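You operate a simulated robot arm through the tools that you are given. There is no shell and no other tool. Be economical: measure what you need, move in short steps, check, and stop when the job is done.

You run a simulated robot arm. Do the job below in one go: nothing can be reset, and whatever is moved stays where it is left.

JOB
Try the white battery in the lantern till the pink timer runs out.
Fine: the lantern on the table; shade back on, lit, timer wound to 10; switch off once the timer is on 0. Set down upright: lantern shade.

The check looks at the end state, three seconds after you hand in, the way a careful person would. Anything else that was tipped, shoved, dropped, spilled or broken makes it a failure.

ROBOT AND FRAMES
A 6-joint arm with a two-finger parallel gripper, fixed in place. Base frame: the origin is at the foot of the arm, x ahead of it, y to its left, z up. Readings come in mm, rad, newtons and seconds.
With the tool pointing down near the work surface it reaches from about 340 to 760 mm from the base axis. Its first joint turns from -1.152 to 1.152 rad. Payload 2.45 kg.
The tool frame sits at the grasp point between the pads (the TCP): z along the fingers, y along the line on which they close. The tips reach 24 mm beyond it. Largest opening 68 mm; finger width 17, thickness 10; the body of the gripper, 40 by 70 mm, starts 41 mm behind the TCP.
Orientation is that of the tool frame in the base frame, as a unit quaternion [x, y, z, w]. With the fingers straight down and closing along the base's y, the tool's x points along the base's -x, its y along +y and its z along -z.

CONTROLS
- The arm moves only by the tool apply_moves. Its argument "plan" is a list of rows, each a list of 7 numbers: the shift along the tool's x, y, z in units of 20 mm (1.0 is 20 mm), then the turn, a rotation vector about the tool's x, y, z in units of 8 degrees (1.0 is 8 degrees), then the gripper command, from -1 (shut) to 1 (fully open), values between in proportion. In form: [[dx, dy, dz, ax, ay, az, hand], ...]. A call has 1 to 8 rows; each row shifts and turns the commanded pose from where the row before left it, along the tool's axes as they then stand. A call with a number of a shift or a turn outside -1 to 1 is refused whole. A row lasts 0.2 s, in which the tool goes at most 50 mm and 0.15 rad; a call with a longer step from one row to the next is refused whole, and so is a gripper value outside its range. A pose out of reach is approached as far as the arm can. The call stops where the force on the tool passes 40 N (or 10 N more than at its start, if that is more) or the arm is blocked; 0.2 s more then pass. The fingers move at their own pace (about 108 mm/s each) and stop on an object; they squeeze with about 24 N. The grip force told is the motor's: it shows also when the fingers shut on nothing. Time passes only in rows, and 0.2 s behind the last, so rows that do not move let the fingers close. The reply holds the time, the measured pose of the TCP, the force on the tool along the base axes, the opening and the grip force, in the units named above and with some noise, with the torque about the TCP (base axes, N m) and any sound that the robot's microphone picked up.
- Cameras (640 x 400 px; columns grow to the right, rows downward): "scene" is fixed at [181.6, 449.2, 1444.7]; the picture's right is [-0.42, -0.91, 0.00], its down [-0.68, 0.31, -0.66] and it looks along [0.60, -0.27, -0.75] (base axes); focal length 337 px, centre (320, 200). "wrist" rides on the gripper at [84, 11, -75] in the tool frame; the picture's right is [-0.13, 0.99, 0.00], its down [-0.60, -0.08, -0.79] and it looks along [-0.79, -0.10, 0.61] (tool axes); focal length 251 px, centre (320, 200). There is no depth. A picture from a camera that has moved, and an enlarged one, comes with that camera's place and axes in the base frame and with its lens.
- get_image(camera): a new picture of that camera. The clock stands still meanwhile.
- enlarge(camera, box): a new picture of the part [left, top, right, bottom] of that camera's present view, enlarged. The clock stands still meanwhile.
- job_done(): hands the job in; it is judged then, once.

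Work in short steps. Places have to be worked out from the pictures, the camera data and where the tool is seen: move nearer, look again, correct. Check each grasp and each placing, and mend what went wrong. You have 120 turns and 84 pictures in all, those below and enlarged ones among them. Open the gripper and draw the arm clear of the work before you hand the job in, unless the task says otherwise; then end with one line.

The tools are called after "Emit:" as name(argument=value, ...) on one line, values as JSON. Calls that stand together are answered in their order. apply_moves: Moves the arm, as the interface text tells. Its arguments: {"type":"object","properties":{"plan":{"type":"array","items":{"type":"array","items":{"type":"number"}}}},"required":["plan"]} The other tools are called the same way: get_image (camera) takes a picture; enlarge (camera, box) takes an enlarged picture of a part of a camera's view; job_done () hands the job in.

At the start:

```text
time_s: 0.0
tcp_pos: [360.2, 246.2, 1133.8]
tcp_rot: [0.0, 1.0, -0.001, 0.0]
force: [-0.1, -0.2, 0.7]
wrist_torque: [-0.02, 0.0, 0.04]
finger_gap: 68.1
grasp_force: 0.0
```

scene: 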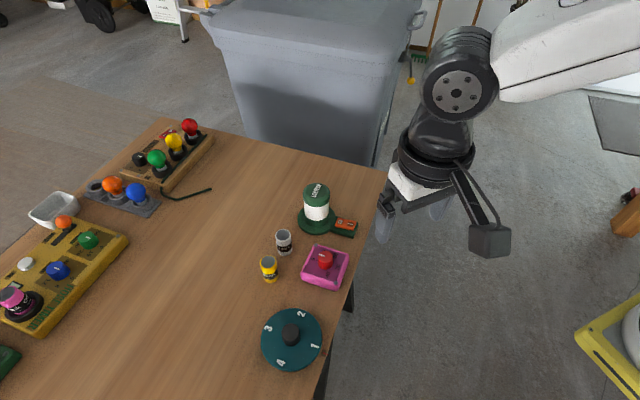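
wrist: 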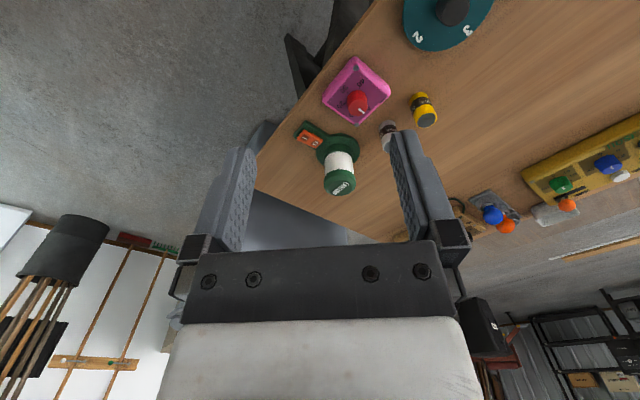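

I see a green lantern with white shade, a pink timer with red knob, a grey/white battery and a yellow one. I enlarge to see the details.

Emit:
enlarge(camera="scene", box=[240, 170, 380, 300])

Emit:
enlarge(camera="scene", box=[0, 110, 240, 370])

Emit:
enlarge(camera="wrist", box=[260, 30, 460, 210])

```text
3.08 times, centred on (310, 235) of scene
camera zoom: at [181.6, 449.2, 1444.7], right [-0.42, -0.91, 0.0], down [-0.68, 0.31, -0.66], along [0.6, -0.27, -0.75], focal length 1036 px, centre (351, 92)
```

zoom: 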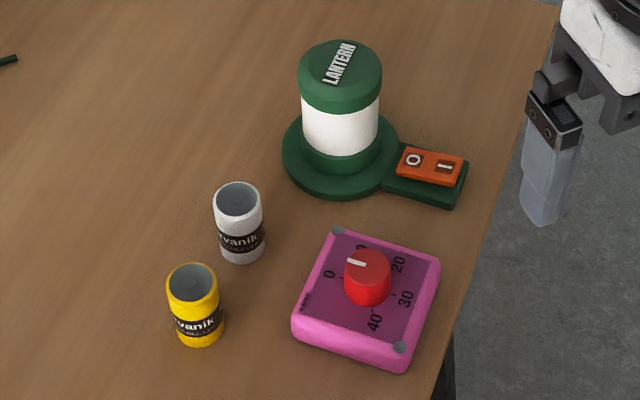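

```text
1.54 times, centred on (120, 240) of scene
camera zoom: at [181.6, 449.2, 1444.7], right [-0.42, -0.91, 0.0], down [-0.68, 0.31, -0.66], along [0.6, -0.27, -0.75], focal length 518 px, centre (628, 138)
```

zoom: 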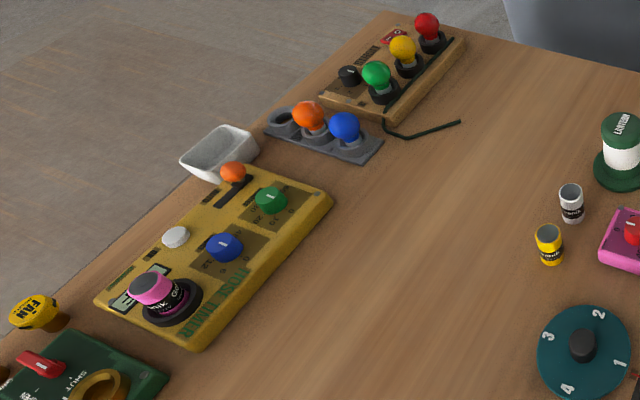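

```text
2.22 times, centred on (360, 120) of wrist
camera zoom: at [275.3, 255.9, 1207.6], right [0.13, 0.99, 0.0], down [0.6, -0.08, 0.79], along [0.79, -0.1, -0.61], focal length 559 px, centre (231, 378)
```

zoom: 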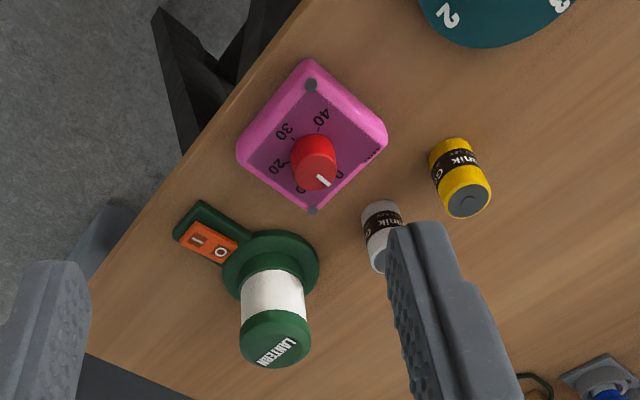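

Triangulating: table about z≈800, lantern ≈(640,254), white battery ≈(599,349), yellow ≈(550,400), timer ≈(504,295). I move the tool nearer above to look closer.

Emit:
apply_moves(plan=[[-1, 0, 0.6, 0, 0, 0, 1], [-1, 0, 0.6, 0, 0, 0, 1], [-1, 0, 0.6, 0, 0, 0, 1], [-1, 0, 0.6, 0, 0, 0, 1], [-1, 0, 0.6, 0, 0, 0, 1], [-1, 0, 0.6, 0, 0, 0, 1], [0, 0, 0, 0, 0, 0, 1]])

Emit:
get_image(camera="wrist")

Emit:
get_image(camera="scene")

```text
time_s: 1.6
tcp_pos: [480.6, 245.5, 1061.1]
tcp_rot: [-0.001, 1.0, 0.0, -0.001]
force: [-0.2, -0.5, 0.2]
wrist_torque: [-0.01, 0.03, 0.02]
finger_gap: 68.0
grasp_force: 0.1
```

```text
78 pictures are left
camera wrist: at [395.7, 256.0, 1135.6], right [0.13, 0.99, 0.0], down [0.6, -0.08, 0.79], along [0.79, -0.1, -0.61], focal length 251 px, centre (320, 200)
```

wrist: 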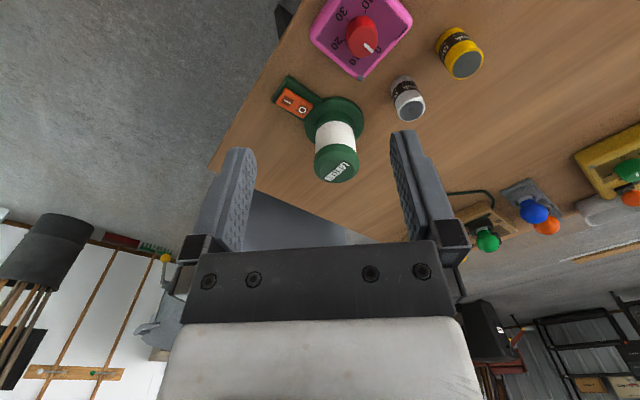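

```text
77 pictures are left
```

scene: 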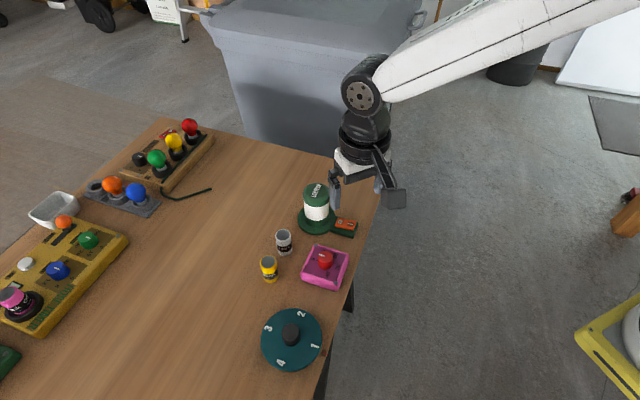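

Cap top of the lantern is at about (641,248,898), battery top z≈848. I move over the lantern with tips still above the cap.

Emit:
apply_moves(plan=[[-1, 0, 0.4, 0, 0, 0, 1], [-1, 0, 0.4, 0, 0, 0, 1], [-1, 0, 0.4, 0, 0, 0, 1], [-1, 0, 0.4, 0, 0, 0, 1], [-1, 0, 0.4, 0, 0, 0, 1], [-1, 0, 0.4, 0, 0, 0, 1], [-0.5, 0, 0.4, 0, 0, 0, 1], [0, 0, 0, 0, 0, 0, 1]])

Emit:
get_image(camera="wrist")

Emit:
enlarge(camera="scene", box=[260, 130, 400, 260])

```text
time_s: 3.4
tcp_pos: [610.0, 244.9, 1004.0]
tcp_rot: [-0.001, 1.0, 0.001, 0.001]
force: [0.1, -0.5, -0.7]
wrist_torque: [-0.01, 0.01, -0.02]
finger_gap: 68.2
grasp_force: 0.1
```

```text
76 pictures are left
camera wrist: at [525.9, 255.9, 1079.1], right [0.13, 0.99, 0.0], down [0.6, -0.08, 0.79], along [0.79, -0.1, -0.61], focal length 251 px, centre (320, 200)
```

wrist: 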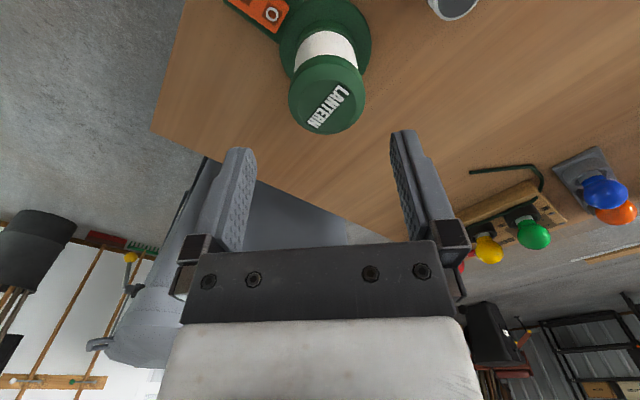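

```text
3.08 times, centred on (330, 195) of scene
camera zoom: at [181.6, 449.2, 1444.7], right [-0.42, -0.91, 0.0], down [-0.68, 0.31, -0.66], along [0.6, -0.27, -0.75], focal length 1036 px, centre (289, 215)
```

zoom: 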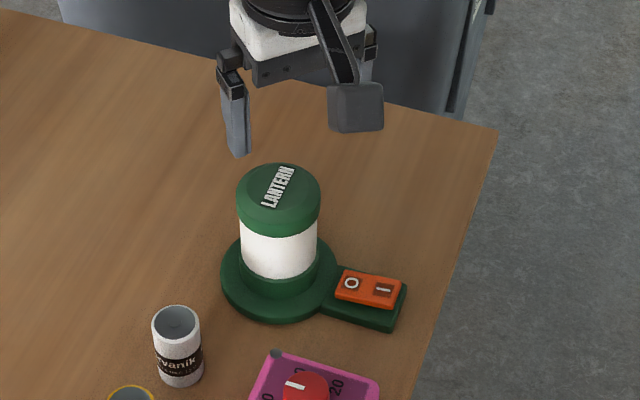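

Cap refined at about (638,250). I shift over it and descend to just above the cap to check.

Emit:
apply_moves(plan=[[-0.7, 0.13, 0.7, 0, 0, 0, 1], [-0.7, 0.12, 0.7, 0, 0, 0, 1], [0, 0, 0.7, 0, 0, 0, 1], [0, 0, 0.7, 0, 0, 0, 1], [0, 0, 0.7, 0, 0, 0, 1], [0, 0, 0, 0, 0, 0, 1]])

Emit:
get_image(camera="wrist")

Emit:
enlarge(camera="scene", box=[260, 130, 400, 260])

```text
time_s: 4.8
tcp_pos: [638.4, 251.3, 934.6]
tcp_rot: [0.0, 1.0, 0.0, 0.002]
force: [1.0, 0.3, -0.4]
wrist_torque: [-0.01, -0.01, 0.0]
finger_gap: 68.0
grasp_force: 0.0
```

```text
74 pictures are left
camera wrist: at [553.7, 261.3, 1009.8], right [0.13, 0.99, 0.0], down [0.6, -0.08, 0.79], along [0.79, -0.1, -0.61], focal length 251 px, centre (320, 200)
```

wrist: 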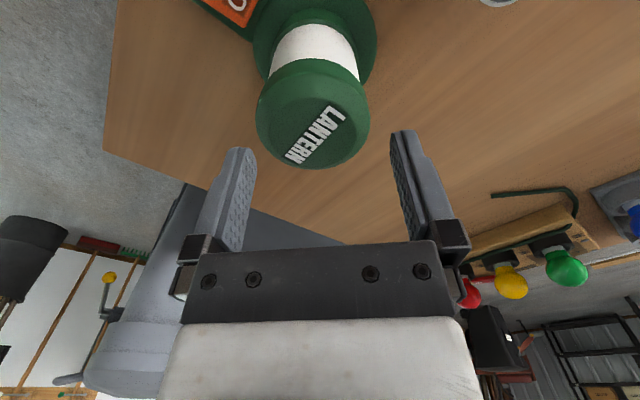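

```text
3.08 times, centred on (330, 195) of scene
camera zoom: at [181.6, 449.2, 1444.7], right [-0.42, -0.91, 0.0], down [-0.68, 0.31, -0.66], along [0.6, -0.27, -0.75], focal length 1036 px, centre (289, 215)
```

zoom: 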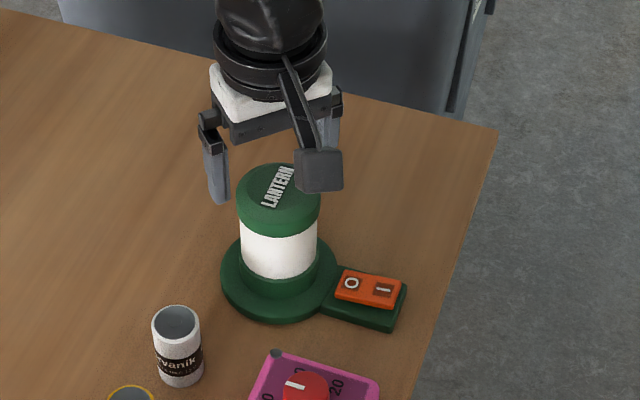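

Cap y centre ≈249, so I shift −2 mm and descend around the cap to TCP z≈868.

Emit:
apply_moves(plan=[[0, -0.11, 0, 0, 0, 0, 1], [0, 0, 0.6, 0, 0, 0, 1], [0, 0, 0.6, 0, 0, 0, 1], [0, 0, 0.7, 0, 0, 0, 1], [0, 0, 0.7, 0, 0, 0, 1], [0, 0, 0.7, 0, 0, 0, 1], [0, 0, 0, 0, 0, 0, 1]])

Emit:
get_image(camera="wrist")

```text
time_s: 6.4
tcp_pos: [636.8, 249.0, 869.0]
tcp_rot: [0.0, 1.0, 0.0, 0.001]
force: [0.4, -0.2, 0.6]
wrist_torque: [0.02, -0.02, -0.01]
finger_gap: 68.3
grasp_force: 0.1
```

```text
72 pictures are left
camera wrist: at [553.1, 258.9, 943.1], right [0.13, 0.99, 0.0], down [0.6, -0.08, 0.79], along [0.79, -0.1, -0.61], focal length 251 px, centre (320, 200)
```

wrist: 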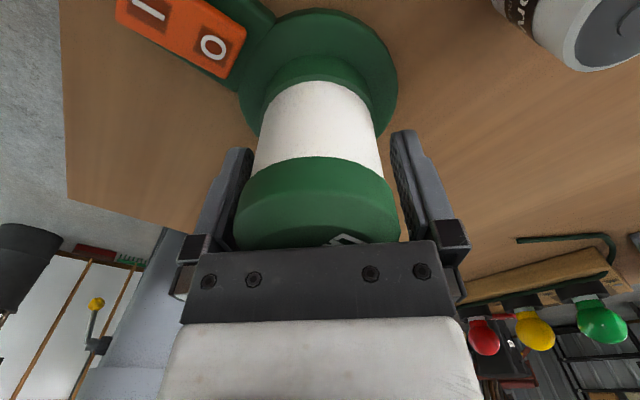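

The fingers straddle the cap with clearance on both sides. I close.

Emit:
apply_moves(plan=[[0, 0, 0, 0, 0, 0, -1], [0, 0, 0, 0, 0, 0, -1], [0, 0, 0, 0, 0, 0, -1]])

Emit:
apply_moves(plan=[[0, 0, -0.3, 0, 0, 0, -1], [0, 0, -0.5, 0, 0, 0, -1], [0, 0, -0.5, 0, 0, 0, -1], [0, 0, 0, 0, 0, 0, -1]])

Emit:
enlarge(camera="scene", box=[260, 130, 400, 260])

Emit:
get_image(camera="wrist")

```text
time_s: 7.2
tcp_pos: [636.9, 248.9, 869.0]
tcp_rot: [0.0, 1.0, 0.0, -0.001]
force: [0.5, 0.2, 0.3]
wrist_torque: [-0.01, 0.01, 0.02]
finger_gap: 60.4
grasp_force: 23.5
```

```text
time_s: 8.2
tcp_pos: [637.9, 248.4, 896.2]
tcp_rot: [0.0, 1.0, 0.0, 0.0]
force: [-1.1, 0.2, -1.5]
wrist_torque: [0.0, -0.02, 0.01]
finger_gap: 60.8
grasp_force: 23.7
```

```text
3.08 times, centred on (330, 195) of scene
camera zoom: at [181.6, 449.2, 1444.7], right [-0.42, -0.91, 0.0], down [-0.68, 0.31, -0.66], along [0.6, -0.27, -0.75], focal length 1036 px, centre (289, 215)
```

zoom: 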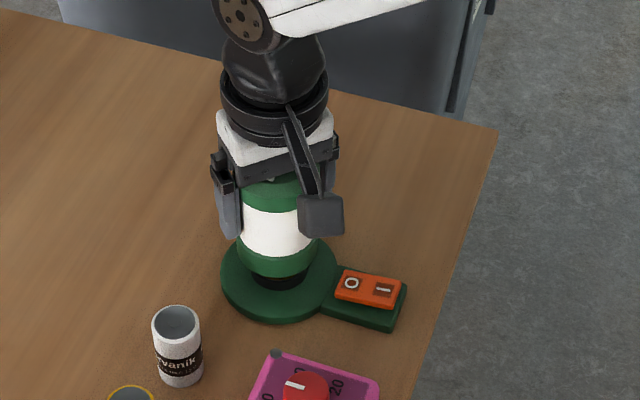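

```text
70 pictures are left
camera wrist: at [553.5, 259.1, 969.9], right [0.13, 0.99, 0.0], down [0.6, -0.08, 0.79], along [0.79, -0.1, -0.61], focal length 251 px, centre (320, 200)
```

wrist: 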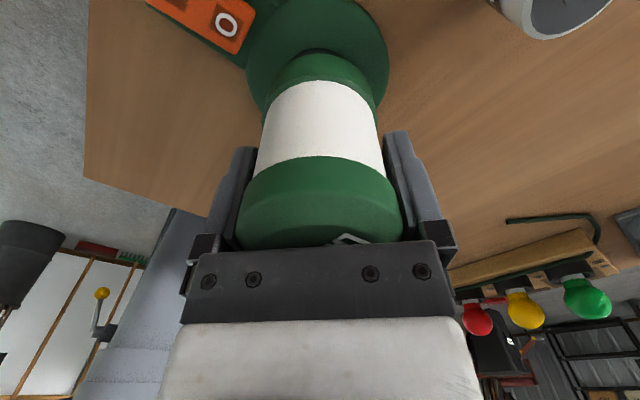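

The shade lifted (gap 60.8) leaving the base. I raise it well clear and look for what is inside.

Emit:
apply_moves(plan=[[0, 0, -0.7, 0, 0, 0, -1], [0, 0, -0.7, 0, 0, 0, -1], [0, 0, -0.7, 0, 0, 0, -1], [0, 0, -0.7, 0, 0, 0, -1], [0, 0, -0.7, 0, 0, 0, -1], [0, 0, 0, 0, 0, 0, -1]])

Emit:
enlarge(camera="scene", box=[260, 130, 400, 260])

```text
time_s: 9.6
tcp_pos: [638.9, 248.8, 966.0]
tcp_rot: [-0.001, 1.0, 0.0, 0.0]
force: [0.6, -1.1, -2.1]
wrist_torque: [0.0, 0.0, 0.01]
finger_gap: 60.8
grasp_force: 24.1
```

```text
3.08 times, centred on (330, 195) of scene
camera zoom: at [181.6, 449.2, 1444.7], right [-0.42, -0.91, 0.0], down [-0.68, 0.31, -0.66], along [0.6, -0.27, -0.75], focal length 1036 px, centre (289, 215)
```

zoom: 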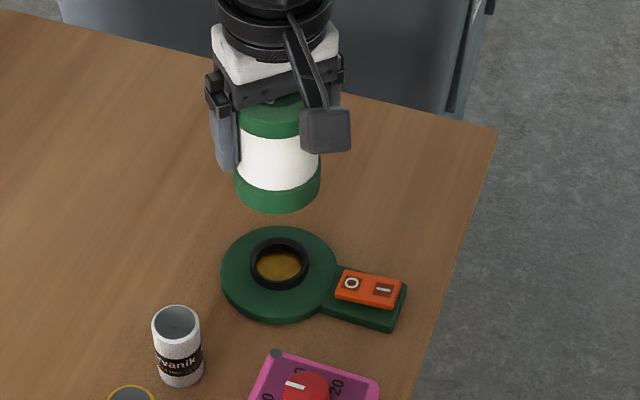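

Socket is an empty ring on the base. I carry the shade to (690,155), free table right-behind the lantern.

Emit:
apply_moves(plan=[[-0.5, -0.9, 0, 0, 0, 0, -1], [-0.5, -0.95, 0, 0, 0, 0, -1], [-0.5, -0.95, 0, 0, 0, 0, -1], [-0.5, -0.95, 0, 0, 0, 0, -1], [-0.5, -0.95, 0, 0, 0, 0, -1], [0, 0, 0, 0, 0, 0, -1]])

Emit:
get_image(camera="wrist")

Emit:
enlarge(camera="scene", box=[260, 130, 400, 260])

```text
time_s: 11.0
tcp_pos: [688.3, 155.4, 966.1]
tcp_rot: [-0.001, 1.0, -0.001, 0.0]
force: [0.5, 0.0, -0.7]
wrist_torque: [0.01, -0.01, -0.03]
finger_gap: 61.0
grasp_force: 24.0
```

```text
68 pictures are left
camera wrist: at [604.0, 164.7, 1039.7], right [0.13, 0.99, 0.0], down [0.6, -0.08, 0.79], along [0.79, -0.1, -0.61], focal length 251 px, centre (320, 200)
```

wrist: 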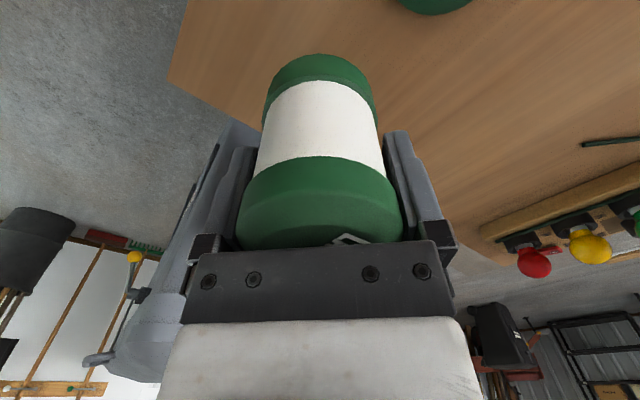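

```text
3.08 times, centred on (330, 195) of scene
camera zoom: at [181.6, 449.2, 1444.7], right [-0.42, -0.91, 0.0], down [-0.68, 0.31, -0.66], along [0.6, -0.27, -0.75], focal length 1036 px, centre (289, 215)
```

zoom: 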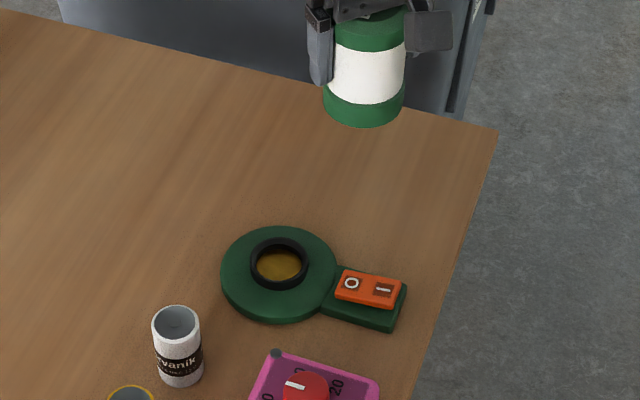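

The spot is clear and well inside the edges. I descend to just above the table.

Emit:
apply_moves(plan=[[0, 0, 0.8, 0, 0, 0, -1], [0, 0, 0.8, 0, 0, 0, -1], [0, 0, 0.8, 0, 0, 0, -1], [0, 0, 0.8, 0, 0, 0, -1], [0, 0, 0.8, 0, 0, 0, -1], [0, 0, 0.4, 0, 0, 0, -1], [0, 0, 0, 0, 0, 0, -1]])

Emit:
enlarge(camera="scene", box=[260, 130, 400, 260])

```text
time_s: 12.6
tcp_pos: [687.7, 154.6, 876.5]
tcp_rot: [0.0, 1.0, 0.0, 0.0]
force: [0.1, 0.0, -1.7]
wrist_torque: [-0.02, 0.01, 0.0]
finger_gap: 60.6
grasp_force: 24.0
```

```text
3.08 times, centred on (330, 195) of scene
camera zoom: at [181.6, 449.2, 1444.7], right [-0.42, -0.91, 0.0], down [-0.68, 0.31, -0.66], along [0.6, -0.27, -0.75], focal length 1036 px, centre (289, 215)
```

zoom: 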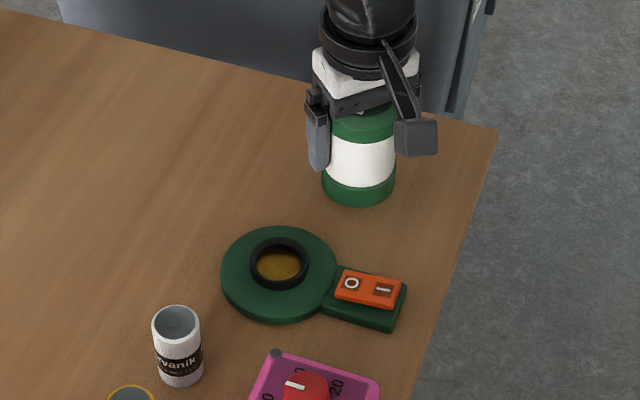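

Still hanging free; I lower by 4 mm per row watching the force.

Emit:
apply_moves(plan=[[0, 0, 0.2, 0, 0, 0, -1], [0, 0, 0.2, 0, 0, 0, -1], [0, 0, 0.2, 0, 0, 0, -1], [0, 0, 0, 0, 0, 0, -1]])

```text
time_s: 13.6
tcp_pos: [687.8, 154.8, 864.5]
tcp_rot: [0.0, 1.0, 0.0, 0.001]
force: [0.1, 0.0, -1.3]
wrist_torque: [0.04, -0.03, 0.01]
finger_gap: 60.6
grasp_force: 23.8
```

Emit:
apply_moves(plan=[[0, 0, 0.1, 0, 0, 0, -1], [0, 0, 0.1, 0, 0, 0, -1], [0, 0, 0.1, 0, 0, 0, -1]])

Emit:
enlarge(camera="scene", box=[300, 150, 370, 215])

```text
time_s: 14.4
tcp_pos: [688.1, 154.4, 858.7]
tcp_rot: [0.0, 1.0, 0.0, -0.001]
force: [0.4, 0.8, -1.2]
wrist_torque: [-0.01, 0.0, -0.02]
finger_gap: 60.6
grasp_force: 24.0
```

```text
6.15 times, centred on (335, 182) of scene
camera zoom: at [181.6, 449.2, 1444.7], right [-0.42, -0.91, 0.0], down [-0.68, 0.31, -0.66], along [0.6, -0.27, -0.75], focal length 2071 px, centre (228, 308)
```

zoom: 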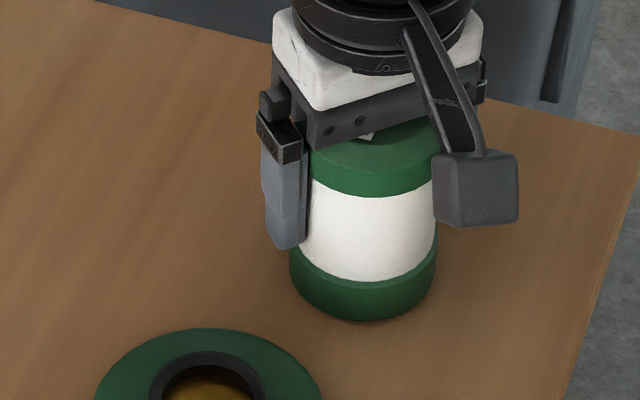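

No contact force yet; continue gently, 1–2 mm a row.

Emit:
apply_moves(plan=[[0, 0, 0.08, 0, 0, 0, -1], [0, 0, 0.08, 0, 0, 0, -1], [0, 0, 0.08, 0, 0, 0, -1]])

```text
time_s: 15.2
tcp_pos: [687.4, 153.8, 854.8]
tcp_rot: [0.001, 1.0, 0.0, 0.0]
force: [-2.0, -0.1, 2.9]
wrist_torque: [-0.09, 0.12, -0.03]
finger_gap: 60.5
grasp_force: 23.8
```

Force turned positive: contact at TCP z≈855. I press half a mm, release slowly and retreat up.

Emit:
apply_moves(plan=[[0, 0, 0.03, 0, 0, 0, -1], [0, 0, 0, 0, 0, 0, 0.85], [0, 0, 0, 0, 0, 0, 1], [0, 0, 0, 0, 0, 0, 1]])

Emit:
apply_moves(plan=[[0, 0, -0.5, 0, 0, 0, 1], [0, 0, -1, 0, 0, 0, 1], [0, 0, -1, 0, 0, 0, 1], [0, 0, -1, 0, 0, 0, 1], [0, 0, -1, 0, 0, 0, 1], [0, 0, -1, 0, 0, 0, 1], [0, 0, 0, 0, 0, 0, 1]])

Emit:
enlarge(camera="scene", box=[260, 130, 400, 260])

```text
time_s: 16.2
tcp_pos: [688.6, 155.2, 853.6]
tcp_rot: [0.0, 1.0, 0.0, 0.0]
force: [-0.4, -0.6, -0.9]
wrist_torque: [-0.01, 0.01, 0.0]
finger_gap: 68.1
grasp_force: 0.0
```

```text
time_s: 17.8
tcp_pos: [687.6, 154.2, 965.5]
tcp_rot: [0.0, 1.0, 0.0, 0.0]
force: [0.5, 0.9, -0.2]
wrist_torque: [-0.01, -0.01, 0.0]
finger_gap: 68.0
grasp_force: 0.1
```

```text
3.08 times, centred on (330, 195) of scene
camera zoom: at [181.6, 449.2, 1444.7], right [-0.42, -0.91, 0.0], down [-0.68, 0.31, -0.66], along [0.6, -0.27, -0.75], focal length 1036 px, centre (289, 215)
```

zoom: 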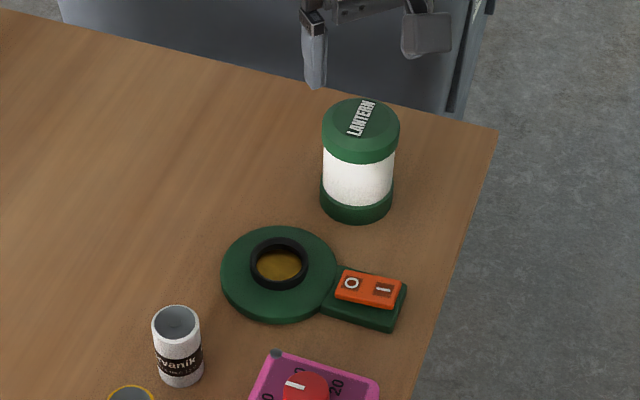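

Shade stands upright. Now toward the white battery.

Emit:
apply_moves(plan=[[0.7, 1, 0, 0, 0, 0, 1], [0.7, 1, 0, 0, 0, 0, 1], [0.7, 1, 0, 0, 0, 0, 1], [0.7, 1, 0, 0, 0, 0, 1], [0.7, 1, 0, 0, 0, 0, 1], [0.7, 1, 0, 0, 0, 0, 1], [0.7, 1, 0, 0, 0, 0, 1], [0.7, 1, 0, 0, 0, 0, 1]])

Emit:
apply_moves(plan=[[0.8, 1, 0, 0, 0, 0, 1], [0, 0.6, 0, 0, 0, 0, 1], [0, 0, 0, 0, 0, 0, 1]])

Emit:
get_image(camera="wrist")

```text
time_s: 19.6
tcp_pos: [575.0, 314.6, 965.3]
tcp_rot: [0.0, 1.0, -0.001, 0.001]
force: [0.2, 0.5, -0.6]
wrist_torque: [-0.01, 0.0, 0.0]
finger_gap: 68.1
grasp_force: 0.1
```

```text
time_s: 20.4
tcp_pos: [559.6, 346.3, 965.3]
tcp_rot: [0.0, 1.0, 0.0, 0.0]
force: [-0.1, -0.5, -1.1]
wrist_torque: [0.0, 0.02, 0.01]
finger_gap: 67.9
grasp_force: 0.1
```

```text
63 pictures are left
camera wrist: at [474.7, 356.9, 1038.8], right [0.13, 0.99, 0.0], down [0.6, -0.08, 0.79], along [0.79, -0.1, -0.61], focal length 251 px, centre (320, 200)
```

wrist: 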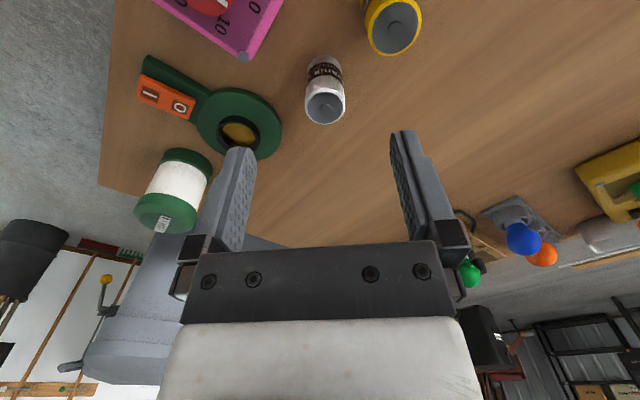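

Emit:
enlarge(camera="wrist", box=[190, 0, 440, 156])

Emit:
enlarge(camera="scene", box=[250, 215, 320, 290])

```text
2.56 times, centred on (315, 78) of wrist
camera zoom: at [474.7, 356.9, 1038.8], right [0.13, 0.99, 0.0], down [0.6, -0.08, 0.79], along [0.79, -0.1, -0.61], focal length 644 px, centre (333, 512)
```

zoom: 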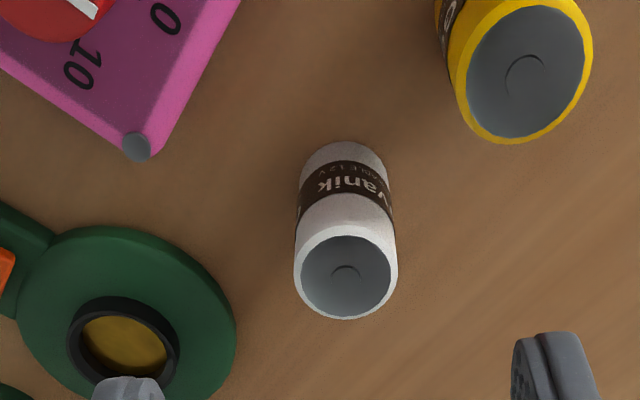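

```text
5.33 times, centred on (285, 252) of scene
camera zoom: at [181.6, 449.2, 1444.7], right [-0.42, -0.91, 0.0], down [-0.68, 0.31, -0.66], along [0.6, -0.27, -0.75], focal length 1795 px, centre (507, -80)
```

zoom: 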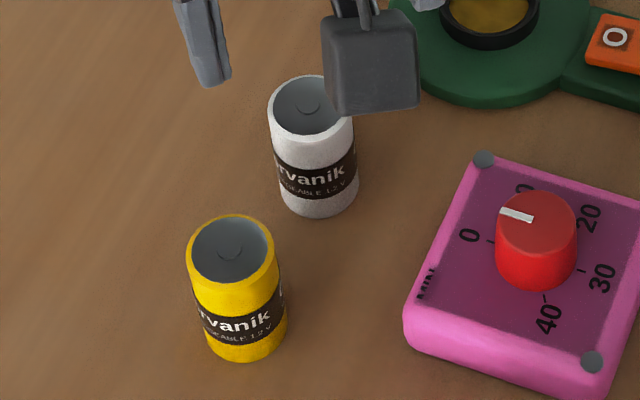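

The battery sits upright with its nub up at ≈(597,346), Ø≈35. I move over it and descend partially.

Emit:
apply_moves(plan=[[-0.95, 0, 0.6, 0, 0, 0, 1], [-0.9, 0, 0.6, 0, 0, 0, 1], [0, 0, 0.8, 0, 0, 0, 1], [0, 0, 0.8, 0, 0, 0, 1], [0, 0, 0, 0, 0, 0, 1]])

Emit:
get_image(camera="wrist")

```text
time_s: 21.6
tcp_pos: [596.7, 347.6, 907.9]
tcp_rot: [0.0, 1.0, 0.0, 0.0]
force: [0.3, 0.2, -0.4]
wrist_torque: [0.04, 0.0, -0.04]
finger_gap: 68.2
grasp_force: 0.1
```

```text
60 pictures are left
camera wrist: at [512.5, 356.9, 982.4], right [0.13, 0.99, 0.0], down [0.6, -0.08, 0.79], along [0.79, -0.1, -0.61], focal length 251 px, centre (320, 200)
```

wrist: 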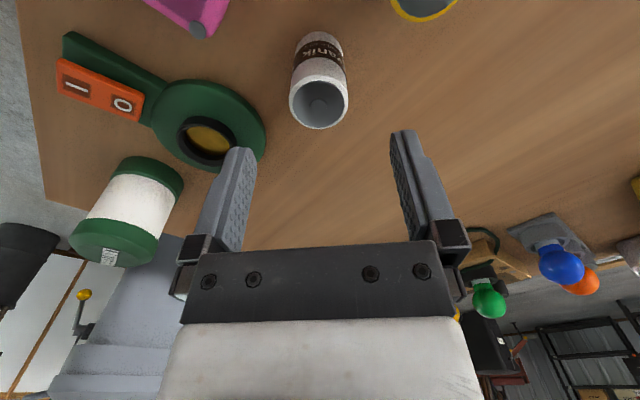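

Battery ≈(594,346.5). Descend to grip its upper half (TCP z≈846) and close.

Emit:
apply_moves(plan=[[0.12, -0.05, 0.7, 0, 0, 0, 1], [0, 0, 0.8, 0, 0, 0, 1], [0, 0, 0.8, 0, 0, 0, 1], [0, 0, 0.8, 0, 0, 0, 1], [0, 0, 0, 0, 0, 0, 1]])

Emit:
get_image(camera="wrist")

```text
time_s: 22.8
tcp_pos: [594.3, 345.9, 845.4]
tcp_rot: [0.0, 1.0, 0.001, 0.001]
force: [0.2, -0.6, -0.2]
wrist_torque: [-0.01, 0.04, 0.04]
finger_gap: 67.9
grasp_force: 0.0
```

```text
59 pictures are left
camera wrist: at [509.6, 355.2, 920.3], right [0.13, 0.99, 0.0], down [0.6, -0.08, 0.79], along [0.79, -0.1, -0.61], focal length 251 px, centre (320, 200)
```

wrist: 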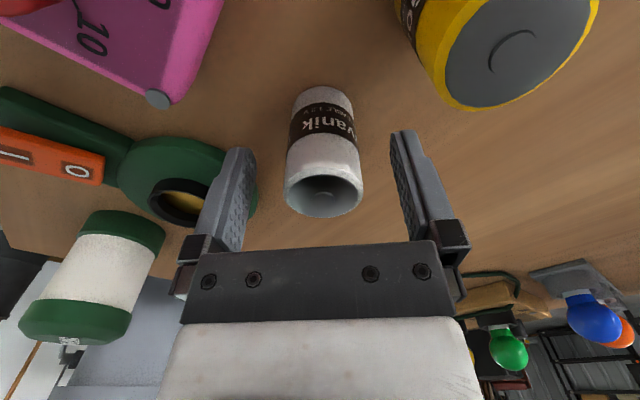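

Battery is centred between fingers, its top rim near TCP height. Close and lift slightly.

Emit:
apply_moves(plan=[[0, 0, 0, 0, 0, 0, -1], [0, 0, 0, 0, 0, 0, -1], [0, 0, 0, 0, 0, 0, -1], [0, 0, 0, 0, 0, 0, -1]])

Emit:
apply_moves(plan=[[0, 0, -0.5, 0, 0, 0, -1], [0, 0, -0.8, 0, 0, 0, -1], [0, 0, -0.8, 0, 0, 0, -1], [0, 0, -0.8, 0, 0, 0, -1], [0, 0, 0, 0, 0, 0, -1]])

Emit:
get_image(camera="wrist")

Emit:
enlarge(camera="scene", box=[240, 160, 380, 290])

```text
time_s: 23.8
tcp_pos: [594.0, 346.3, 846.1]
tcp_rot: [0.0, 1.0, -0.001, 0.0]
force: [0.5, 1.0, -0.3]
wrist_torque: [-0.02, -0.06, 0.02]
finger_gap: 32.3
grasp_force: 23.5
```

```text
time_s: 25.0
tcp_pos: [594.9, 345.6, 904.3]
tcp_rot: [0.0, 1.0, 0.0, -0.001]
force: [0.3, 0.2, -1.3]
wrist_torque: [-0.01, -0.02, 0.04]
finger_gap: 32.0
grasp_force: 23.9
```

```text
58 pictures are left
camera wrist: at [510.0, 356.0, 978.6], right [0.13, 0.99, 0.0], down [0.6, -0.08, 0.79], along [0.79, -0.1, -0.61], focal length 251 px, centre (320, 200)
```

wrist: 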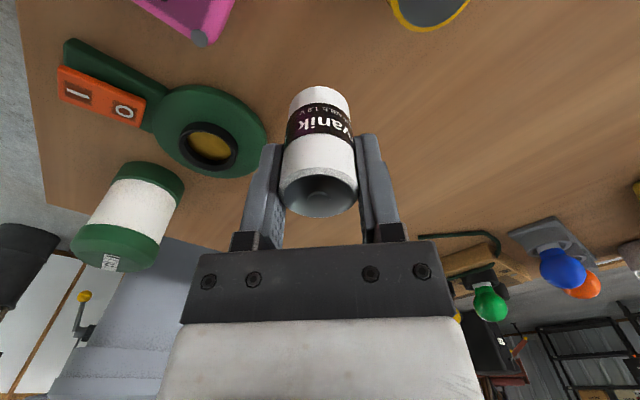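

```text
3.08 times, centred on (310, 225) of scene
camera zoom: at [181.6, 449.2, 1444.7], right [-0.42, -0.91, 0.0], down [-0.68, 0.31, -0.66], along [0.6, -0.27, -0.75], focal length 1036 px, centre (351, 123)
```

zoom: 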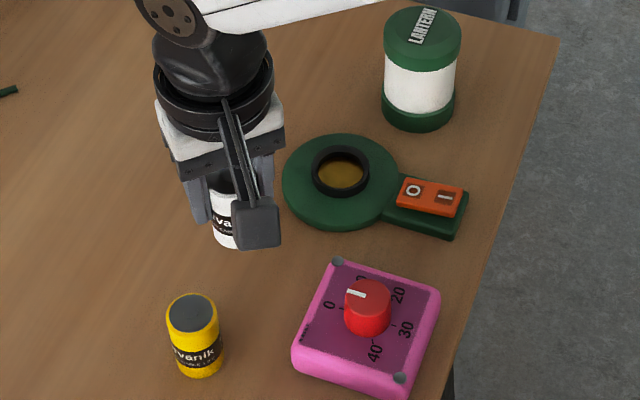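

Battery held (32 mm gap). I carry it above the socket with the bottom above the ring.

Emit:
apply_moves(plan=[[-0.35, -0.8, 0, 0, 0, 0, -1], [-0.35, -0.8, 0, 0, 0, 0, -1], [-0.35, -0.8, 0, 0, 0, 0, -1], [-0.35, -0.8, 0, 0, 0, 0, -1], [-0.35, -0.8, 0, 0, 0, 0, -1], [-0.25, -0.8, 0, 0, 0, 0, -1], [0, 0, 0, 0, 0, 0, -1]])

Emit:
get_image(camera="wrist")

Emit:
enlarge(camera="scene", box=[290, 180, 350, 240])

```text
time_s: 26.6
tcp_pos: [634.6, 248.8, 904.0]
tcp_rot: [-0.001, 1.0, 0.0, -0.001]
force: [0.9, 0.2, -2.1]
wrist_torque: [0.01, -0.02, 0.02]
finger_gap: 32.3
grasp_force: 23.6
```

```text
56 pictures are left
camera wrist: at [550.1, 259.1, 978.3], right [0.13, 0.99, 0.0], down [0.6, -0.08, 0.79], along [0.79, -0.1, -0.61], focal length 251 px, centre (320, 200)
```

wrist: 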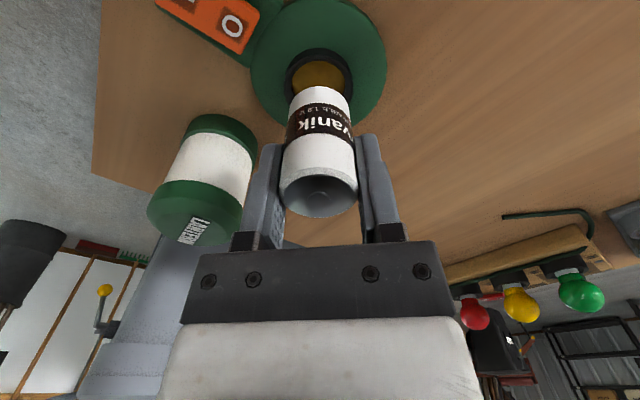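

```text
6.67 times, centred on (320, 210) of scene
camera zoom: at [181.6, 449.2, 1444.7], right [-0.42, -0.91, 0.0], down [-0.68, 0.31, -0.66], along [0.6, -0.27, -0.75], focal length 2244 px, centre (320, 133)
```

zoom: 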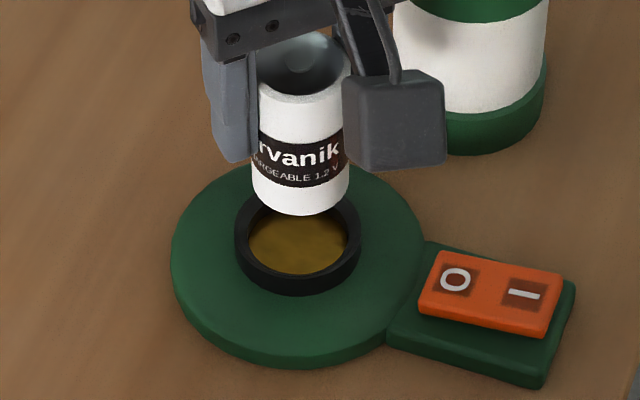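

Estimates of the ring from the two cameras disagree by a centimetre in x, so I look closer at both views.

Emit:
enlarge(camera="wrist", box=[220, 0, 420, 225])

```text
1.78 times, centred on (320, 112) of wrist
camera zoom: at [550.1, 259.1, 978.3], right [0.13, 0.99, 0.0], down [0.6, -0.08, 0.79], along [0.79, -0.1, -0.61], focal length 447 px, centre (320, 356)
```

zoom: 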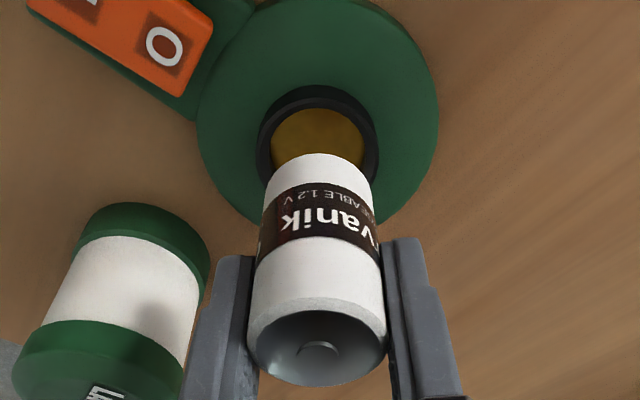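

Recomputed, the two views agree within a few mm (ring about 33 mm below battery bottom, offset ≈ −2 mm x). I descend 24 mm and re-check.

Emit:
apply_moves(plan=[[0.05, 0.03, 0.4, 0, 0, 0, -1], [0, 0, 0.4, 0, 0, 0, -1], [0, 0, 0.4, 0, 0, 0, -1], [0, 0, 0, 0, 0, 0, -1]])

Emit:
enlarge(camera="wrist", box=[220, 0, 420, 225])

Emit:
enlarge(camera="scene", box=[290, 180, 350, 240])

```text
time_s: 27.6
tcp_pos: [633.7, 250.0, 879.6]
tcp_rot: [0.0, 1.0, 0.0, 0.0]
force: [-0.8, 0.5, -1.7]
wrist_torque: [-0.03, 0.0, 0.01]
finger_gap: 32.2
grasp_force: 23.5
```

```text
1.78 times, centred on (320, 112) of wrist
camera zoom: at [549.3, 260.5, 954.3], right [0.13, 0.99, 0.0], down [0.6, -0.08, 0.79], along [0.79, -0.1, -0.61], focal length 447 px, centre (320, 356)
```

zoom: 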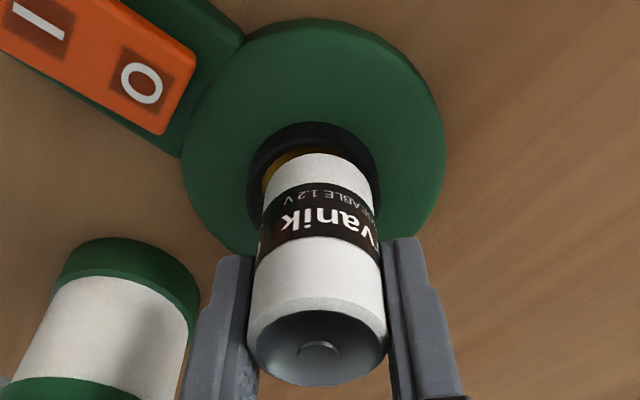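

```text
6.67 times, centred on (320, 210) of scene
camera zoom: at [181.6, 449.2, 1444.7], right [-0.42, -0.91, 0.0], down [-0.68, 0.31, -0.66], along [0.6, -0.27, -0.75], focal length 2244 px, centre (320, 133)
```

zoom: 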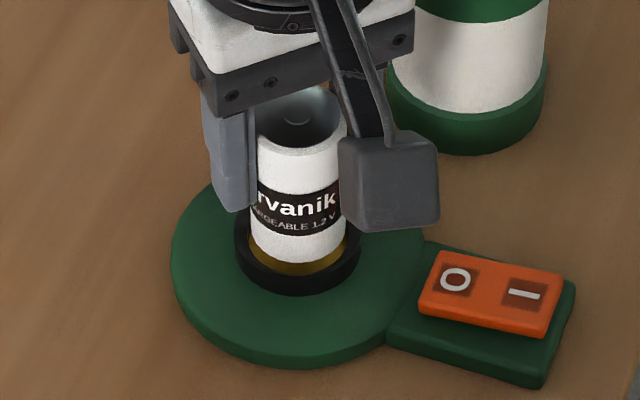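

Both views say to shift ≈+3 mm x and −1.3 mm y. I do that and lower a bit.

Emit:
apply_moves(plan=[[-0.15, -0.06, 0, 0, 0, 0, -1], [0, 0, 0.15, 0, 0, 0, -1], [0, 0, 0.1, 0, 0, 0, -1], [0, 0, 0, 0, 0, 0, -1]])

Emit:
enlarge(camera="wrist", box=[270, 40, 370, 140])

Emit:
enlarge(camera="scene", box=[300, 200, 340, 230])

```text
time_s: 28.6
tcp_pos: [636.5, 249.8, 876.0]
tcp_rot: [0.0, 1.0, 0.0, 0.001]
force: [0.3, 0.5, -1.8]
wrist_torque: [0.03, 0.0, -0.02]
finger_gap: 32.2
grasp_force: 24.1
```

```text
4.00 times, centred on (320, 90) of wrist
camera zoom: at [552.3, 259.5, 949.4], right [0.13, 0.99, 0.0], down [0.6, -0.08, 0.79], along [0.79, -0.1, -0.61], focal length 1006 px, centre (320, 640)
```

zoom: 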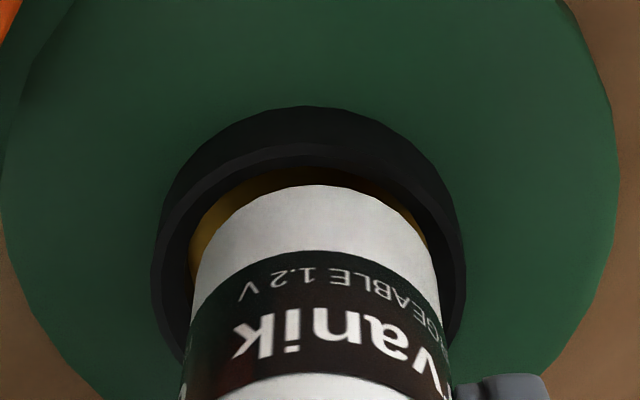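

```text
13.33 times, centred on (320, 215) of scene
camera zoom: at [181.6, 449.2, 1444.7], right [-0.42, -0.91, 0.0], down [-0.68, 0.31, -0.66], along [0.6, -0.27, -0.75], focal length 4488 px, centre (320, 0)
```

zoom: 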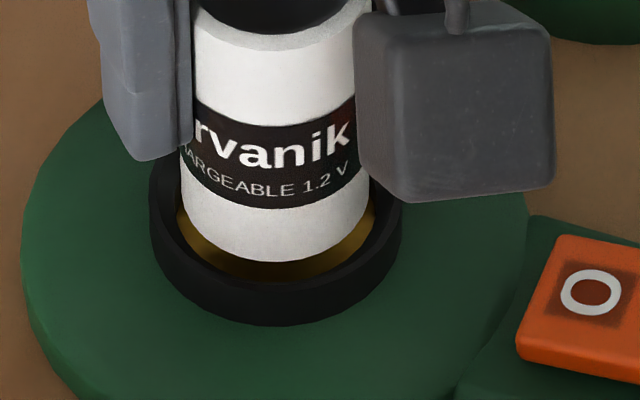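

Nearly concentric; a −0.7 mm y nudge, then lower slowly in 2 mm rows.

Emit:
apply_moves(plan=[[0, -0.04, 0, 0, 0, 0, -1], [0, 0, 0.1, 0, 0, 0, -1], [0, 0, 0.1, 0, 0, 0, -1], [0, 0, 0.1, 0, 0, 0, -1], [0, 0, 0, 0, 0, 0, -1]])

Emit:
enlarge(camera="wrist", box=[270, 40, 370, 140])

Emit:
enlarge(camera="scene", box=[300, 200, 340, 230])

```text
time_s: 29.8
tcp_pos: [637.1, 247.6, 870.2]
tcp_rot: [0.0, 1.0, -0.001, 0.001]
force: [-0.8, -0.8, -1.6]
wrist_torque: [0.01, 0.02, -0.03]
finger_gap: 32.4
grasp_force: 24.1
```

```text
4.00 times, centred on (320, 90) of wrist
camera zoom: at [552.2, 258.6, 943.6], right [0.13, 0.99, 0.0], down [0.6, -0.08, 0.79], along [0.79, -0.1, -0.61], focal length 1006 px, centre (320, 640)
```

zoom: 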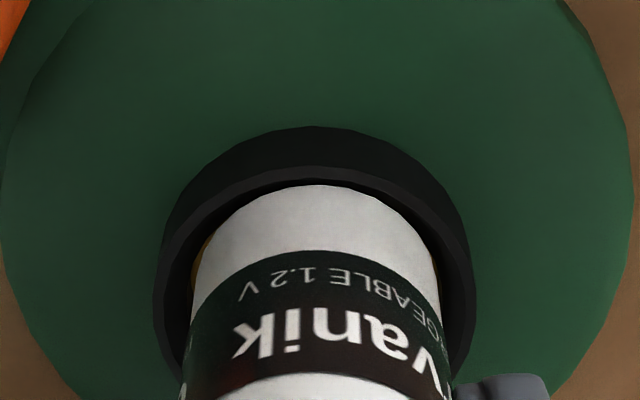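

```text
13.33 times, centred on (320, 215) of scene
camera zoom: at [181.6, 449.2, 1444.7], right [-0.42, -0.91, 0.0], down [-0.68, 0.31, -0.66], along [0.6, -0.27, -0.75], focal length 4488 px, centre (320, 0)
```

zoom: 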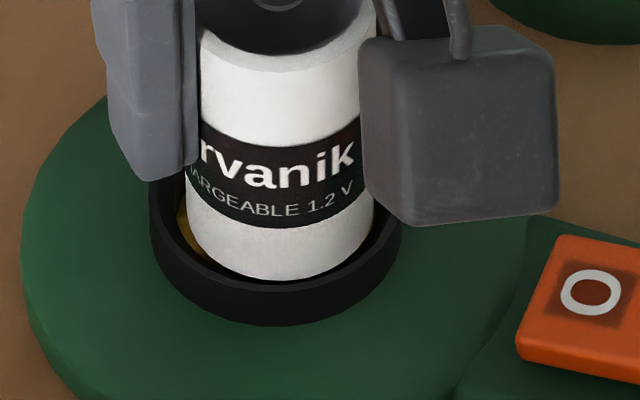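

It has entered the ring. Continue down in 2 mm rows until contact.

Emit:
apply_moves(plan=[[0, 0.015, 0.1, 0, 0, 0, -1], [0, 0, 0.1, 0, 0, 0, -1], [0, 0, 0.1, 0, 0, 0, -1], [0, 0, 0, 0, 0, 0, -1]])

```text
time_s: 30.8
tcp_pos: [635.4, 247.3, 860.7]
tcp_rot: [0.0, 1.0, 0.0, -0.001]
force: [0.0, -0.1, -0.7]
wrist_torque: [0.0, -0.01, -0.01]
finger_gap: 32.4
grasp_force: 23.9
```

Emit:
apply_moves(plan=[[0, 0, 0, 0, 0, 0, -1]])

Emit:
enlarge(camera="scene", box=[300, 190, 340, 230])

```text
time_s: 31.2
tcp_pos: [636.7, 248.6, 861.8]
tcp_rot: [0.0, 1.0, 0.001, 0.0]
force: [1.0, 0.0, -1.6]
wrist_torque: [0.01, -0.01, 0.03]
finger_gap: 32.3
grasp_force: 23.9
```

```text
10.00 times, centred on (320, 210) of scene
camera zoom: at [181.6, 449.2, 1444.7], right [-0.42, -0.91, 0.0], down [-0.68, 0.31, -0.66], along [0.6, -0.27, -0.75], focal length 3366 px, centre (320, 100)
```

zoom: 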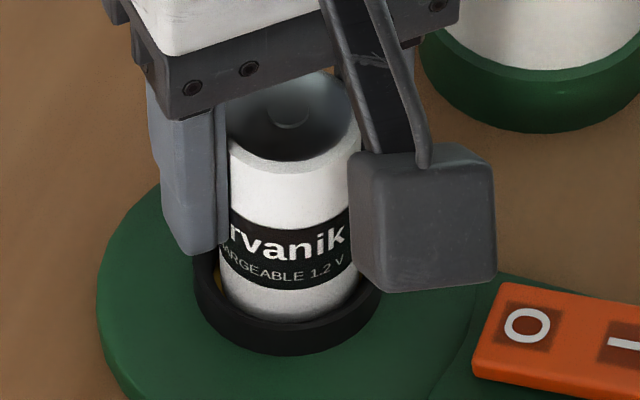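

In the ring, no force yet. Continue gently.

Emit:
apply_moves(plan=[[0, 0, 0.08, 0, 0, 0, -1], [0, 0, 0.08, 0, 0, 0, -1], [0, 0, 0, 0, 0, 0, -1]])

Emit:
apply_moves(plan=[[0, 0, 0.08, 0, 0, 0, -1], [0, 0, 0, 0, 0, 0, -1]])

```text
time_s: 32.0
tcp_pos: [635.7, 248.6, 860.6]
tcp_rot: [0.001, 1.0, 0.0, 0.0]
force: [-1.1, -1.4, 0.4]
wrist_torque: [-0.07, 0.04, -0.02]
finger_gap: 32.2
grasp_force: 24.0
```

```text
time_s: 32.6
tcp_pos: [637.3, 249.4, 860.4]
tcp_rot: [0.0, 1.0, 0.001, 0.0]
force: [-9.5, -4.7, 19.9]
wrist_torque: [-0.3, 0.48, 0.03]
finger_gap: 32.4
grasp_force: 23.3
```

Contact at z≈860.5, i.e. battery bottom 14.5 mm above table level, equal to the base plate: seated. Back off slightly, release and rise.

Emit:
apply_moves(plan=[[0, 0, -0.08, 0, 0, 0, -1], [0, 0, 0, 0, 0, 0, 0.1], [0, 0, 0, 0, 0, 0, 0.4], [0, 0, 0, 0, 0, 0, 0.4]])

Emit:
apply_moves(plan=[[0, 0, -0.5, 0, 0, 0, 0.4], [0, 0, -1, 0, 0, 0, 0.4], [0, 0, -1, 0, 0, 0, 0.6], [0, 0, -1, 0, 0, 0, 1], [0, 0, -1, 0, 0, 0, 1], [0, 0, -0.7, 0, 0, 0, 1], [0, 0, 0, 0, 0, 0, 1]])

Emit:
enlarge(camera="scene", box=[285, 160, 365, 240])

Emit:
get_image(camera="wrist")

```text
time_s: 33.6
tcp_pos: [635.9, 249.2, 859.3]
tcp_rot: [0.0, 1.0, 0.0, 0.0]
force: [0.3, 0.4, 0.3]
wrist_torque: [0.0, 0.03, 0.01]
finger_gap: 47.6
grasp_force: 0.1
```

```text
time_s: 35.2
tcp_pos: [635.8, 248.2, 963.7]
tcp_rot: [-0.001, 1.0, 0.0, 0.0]
force: [0.4, 0.8, 1.3]
wrist_torque: [0.02, -0.01, -0.02]
finger_gap: 67.8
grasp_force: 0.0
```

```text
5.00 times, centred on (325, 200) of scene
camera zoom: at [181.6, 449.2, 1444.7], right [-0.42, -0.91, 0.0], down [-0.68, 0.31, -0.66], along [0.6, -0.27, -0.75], focal length 1683 px, centre (295, 200)
```

zoom: 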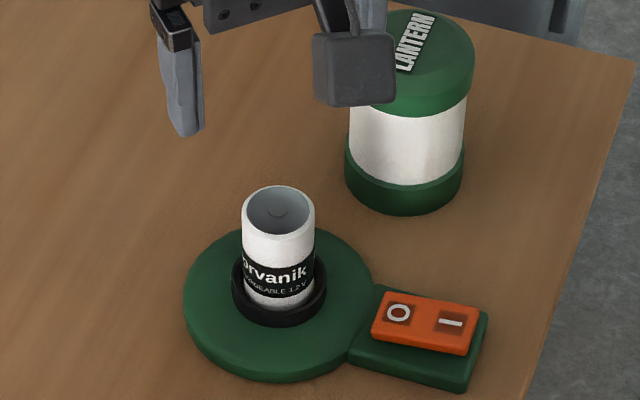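

```text
45 pictures are left
camera wrist: at [551.9, 258.7, 1038.3], right [0.13, 0.99, 0.0], down [0.6, -0.08, 0.79], along [0.79, -0.1, -0.61], focal length 251 px, centre (320, 200)
```

wrist: 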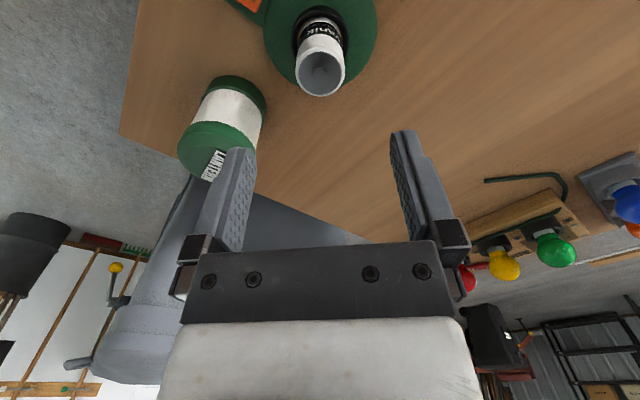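

Battery stands seated. Now back over the shade at (688,154.7).

Emit:
apply_moves(plan=[[-0.52, -0.94, 0, 0, 0, 0, 1], [-0.52, -0.94, 0, 0, 0, 0, 1], [-0.52, -0.94, 0, 0, 0, 0, 1], [-0.52, -0.94, 0, 0, 0, 0, 1], [-0.52, -0.94, 0, 0, 0, 0, 1], [0, 0, 0, 0, 0, 0, 1]])

Emit:
apply_moves(plan=[[0, 0, 0.8, 0, 0, 0, 1], [0, 0, 0.8, 0, 0, 0, 1], [0, 0, 0, 0, 0, 0, 1]])

Emit:
get_image(camera="wrist")

```text
time_s: 36.6
tcp_pos: [688.6, 154.2, 964.4]
tcp_rot: [-0.001, 1.0, 0.0, 0.0]
force: [0.4, 0.0, 0.0]
wrist_torque: [0.03, 0.0, 0.0]
finger_gap: 67.8
grasp_force: 0.1
```

```text
time_s: 37.4
tcp_pos: [688.3, 154.4, 933.2]
tcp_rot: [0.0, 1.0, 0.001, 0.001]
force: [-0.3, 1.0, 0.3]
wrist_torque: [0.02, 0.02, -0.02]
finger_gap: 67.9
grasp_force: 0.1
```

```text
44 pictures are left
camera wrist: at [604.6, 164.7, 1006.4], right [0.13, 0.99, 0.0], down [0.6, -0.08, 0.79], along [0.79, -0.1, -0.61], focal length 251 px, centre (320, 200)
```

wrist: 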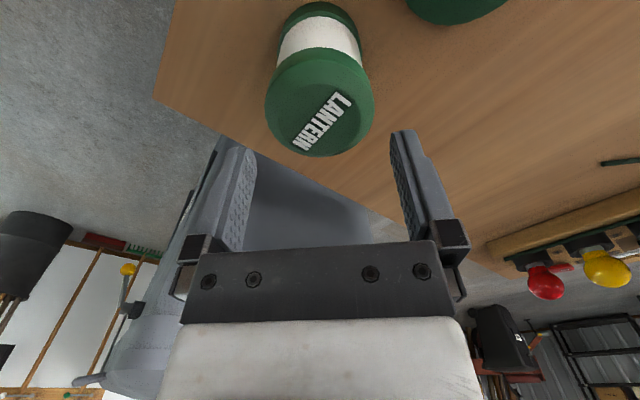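

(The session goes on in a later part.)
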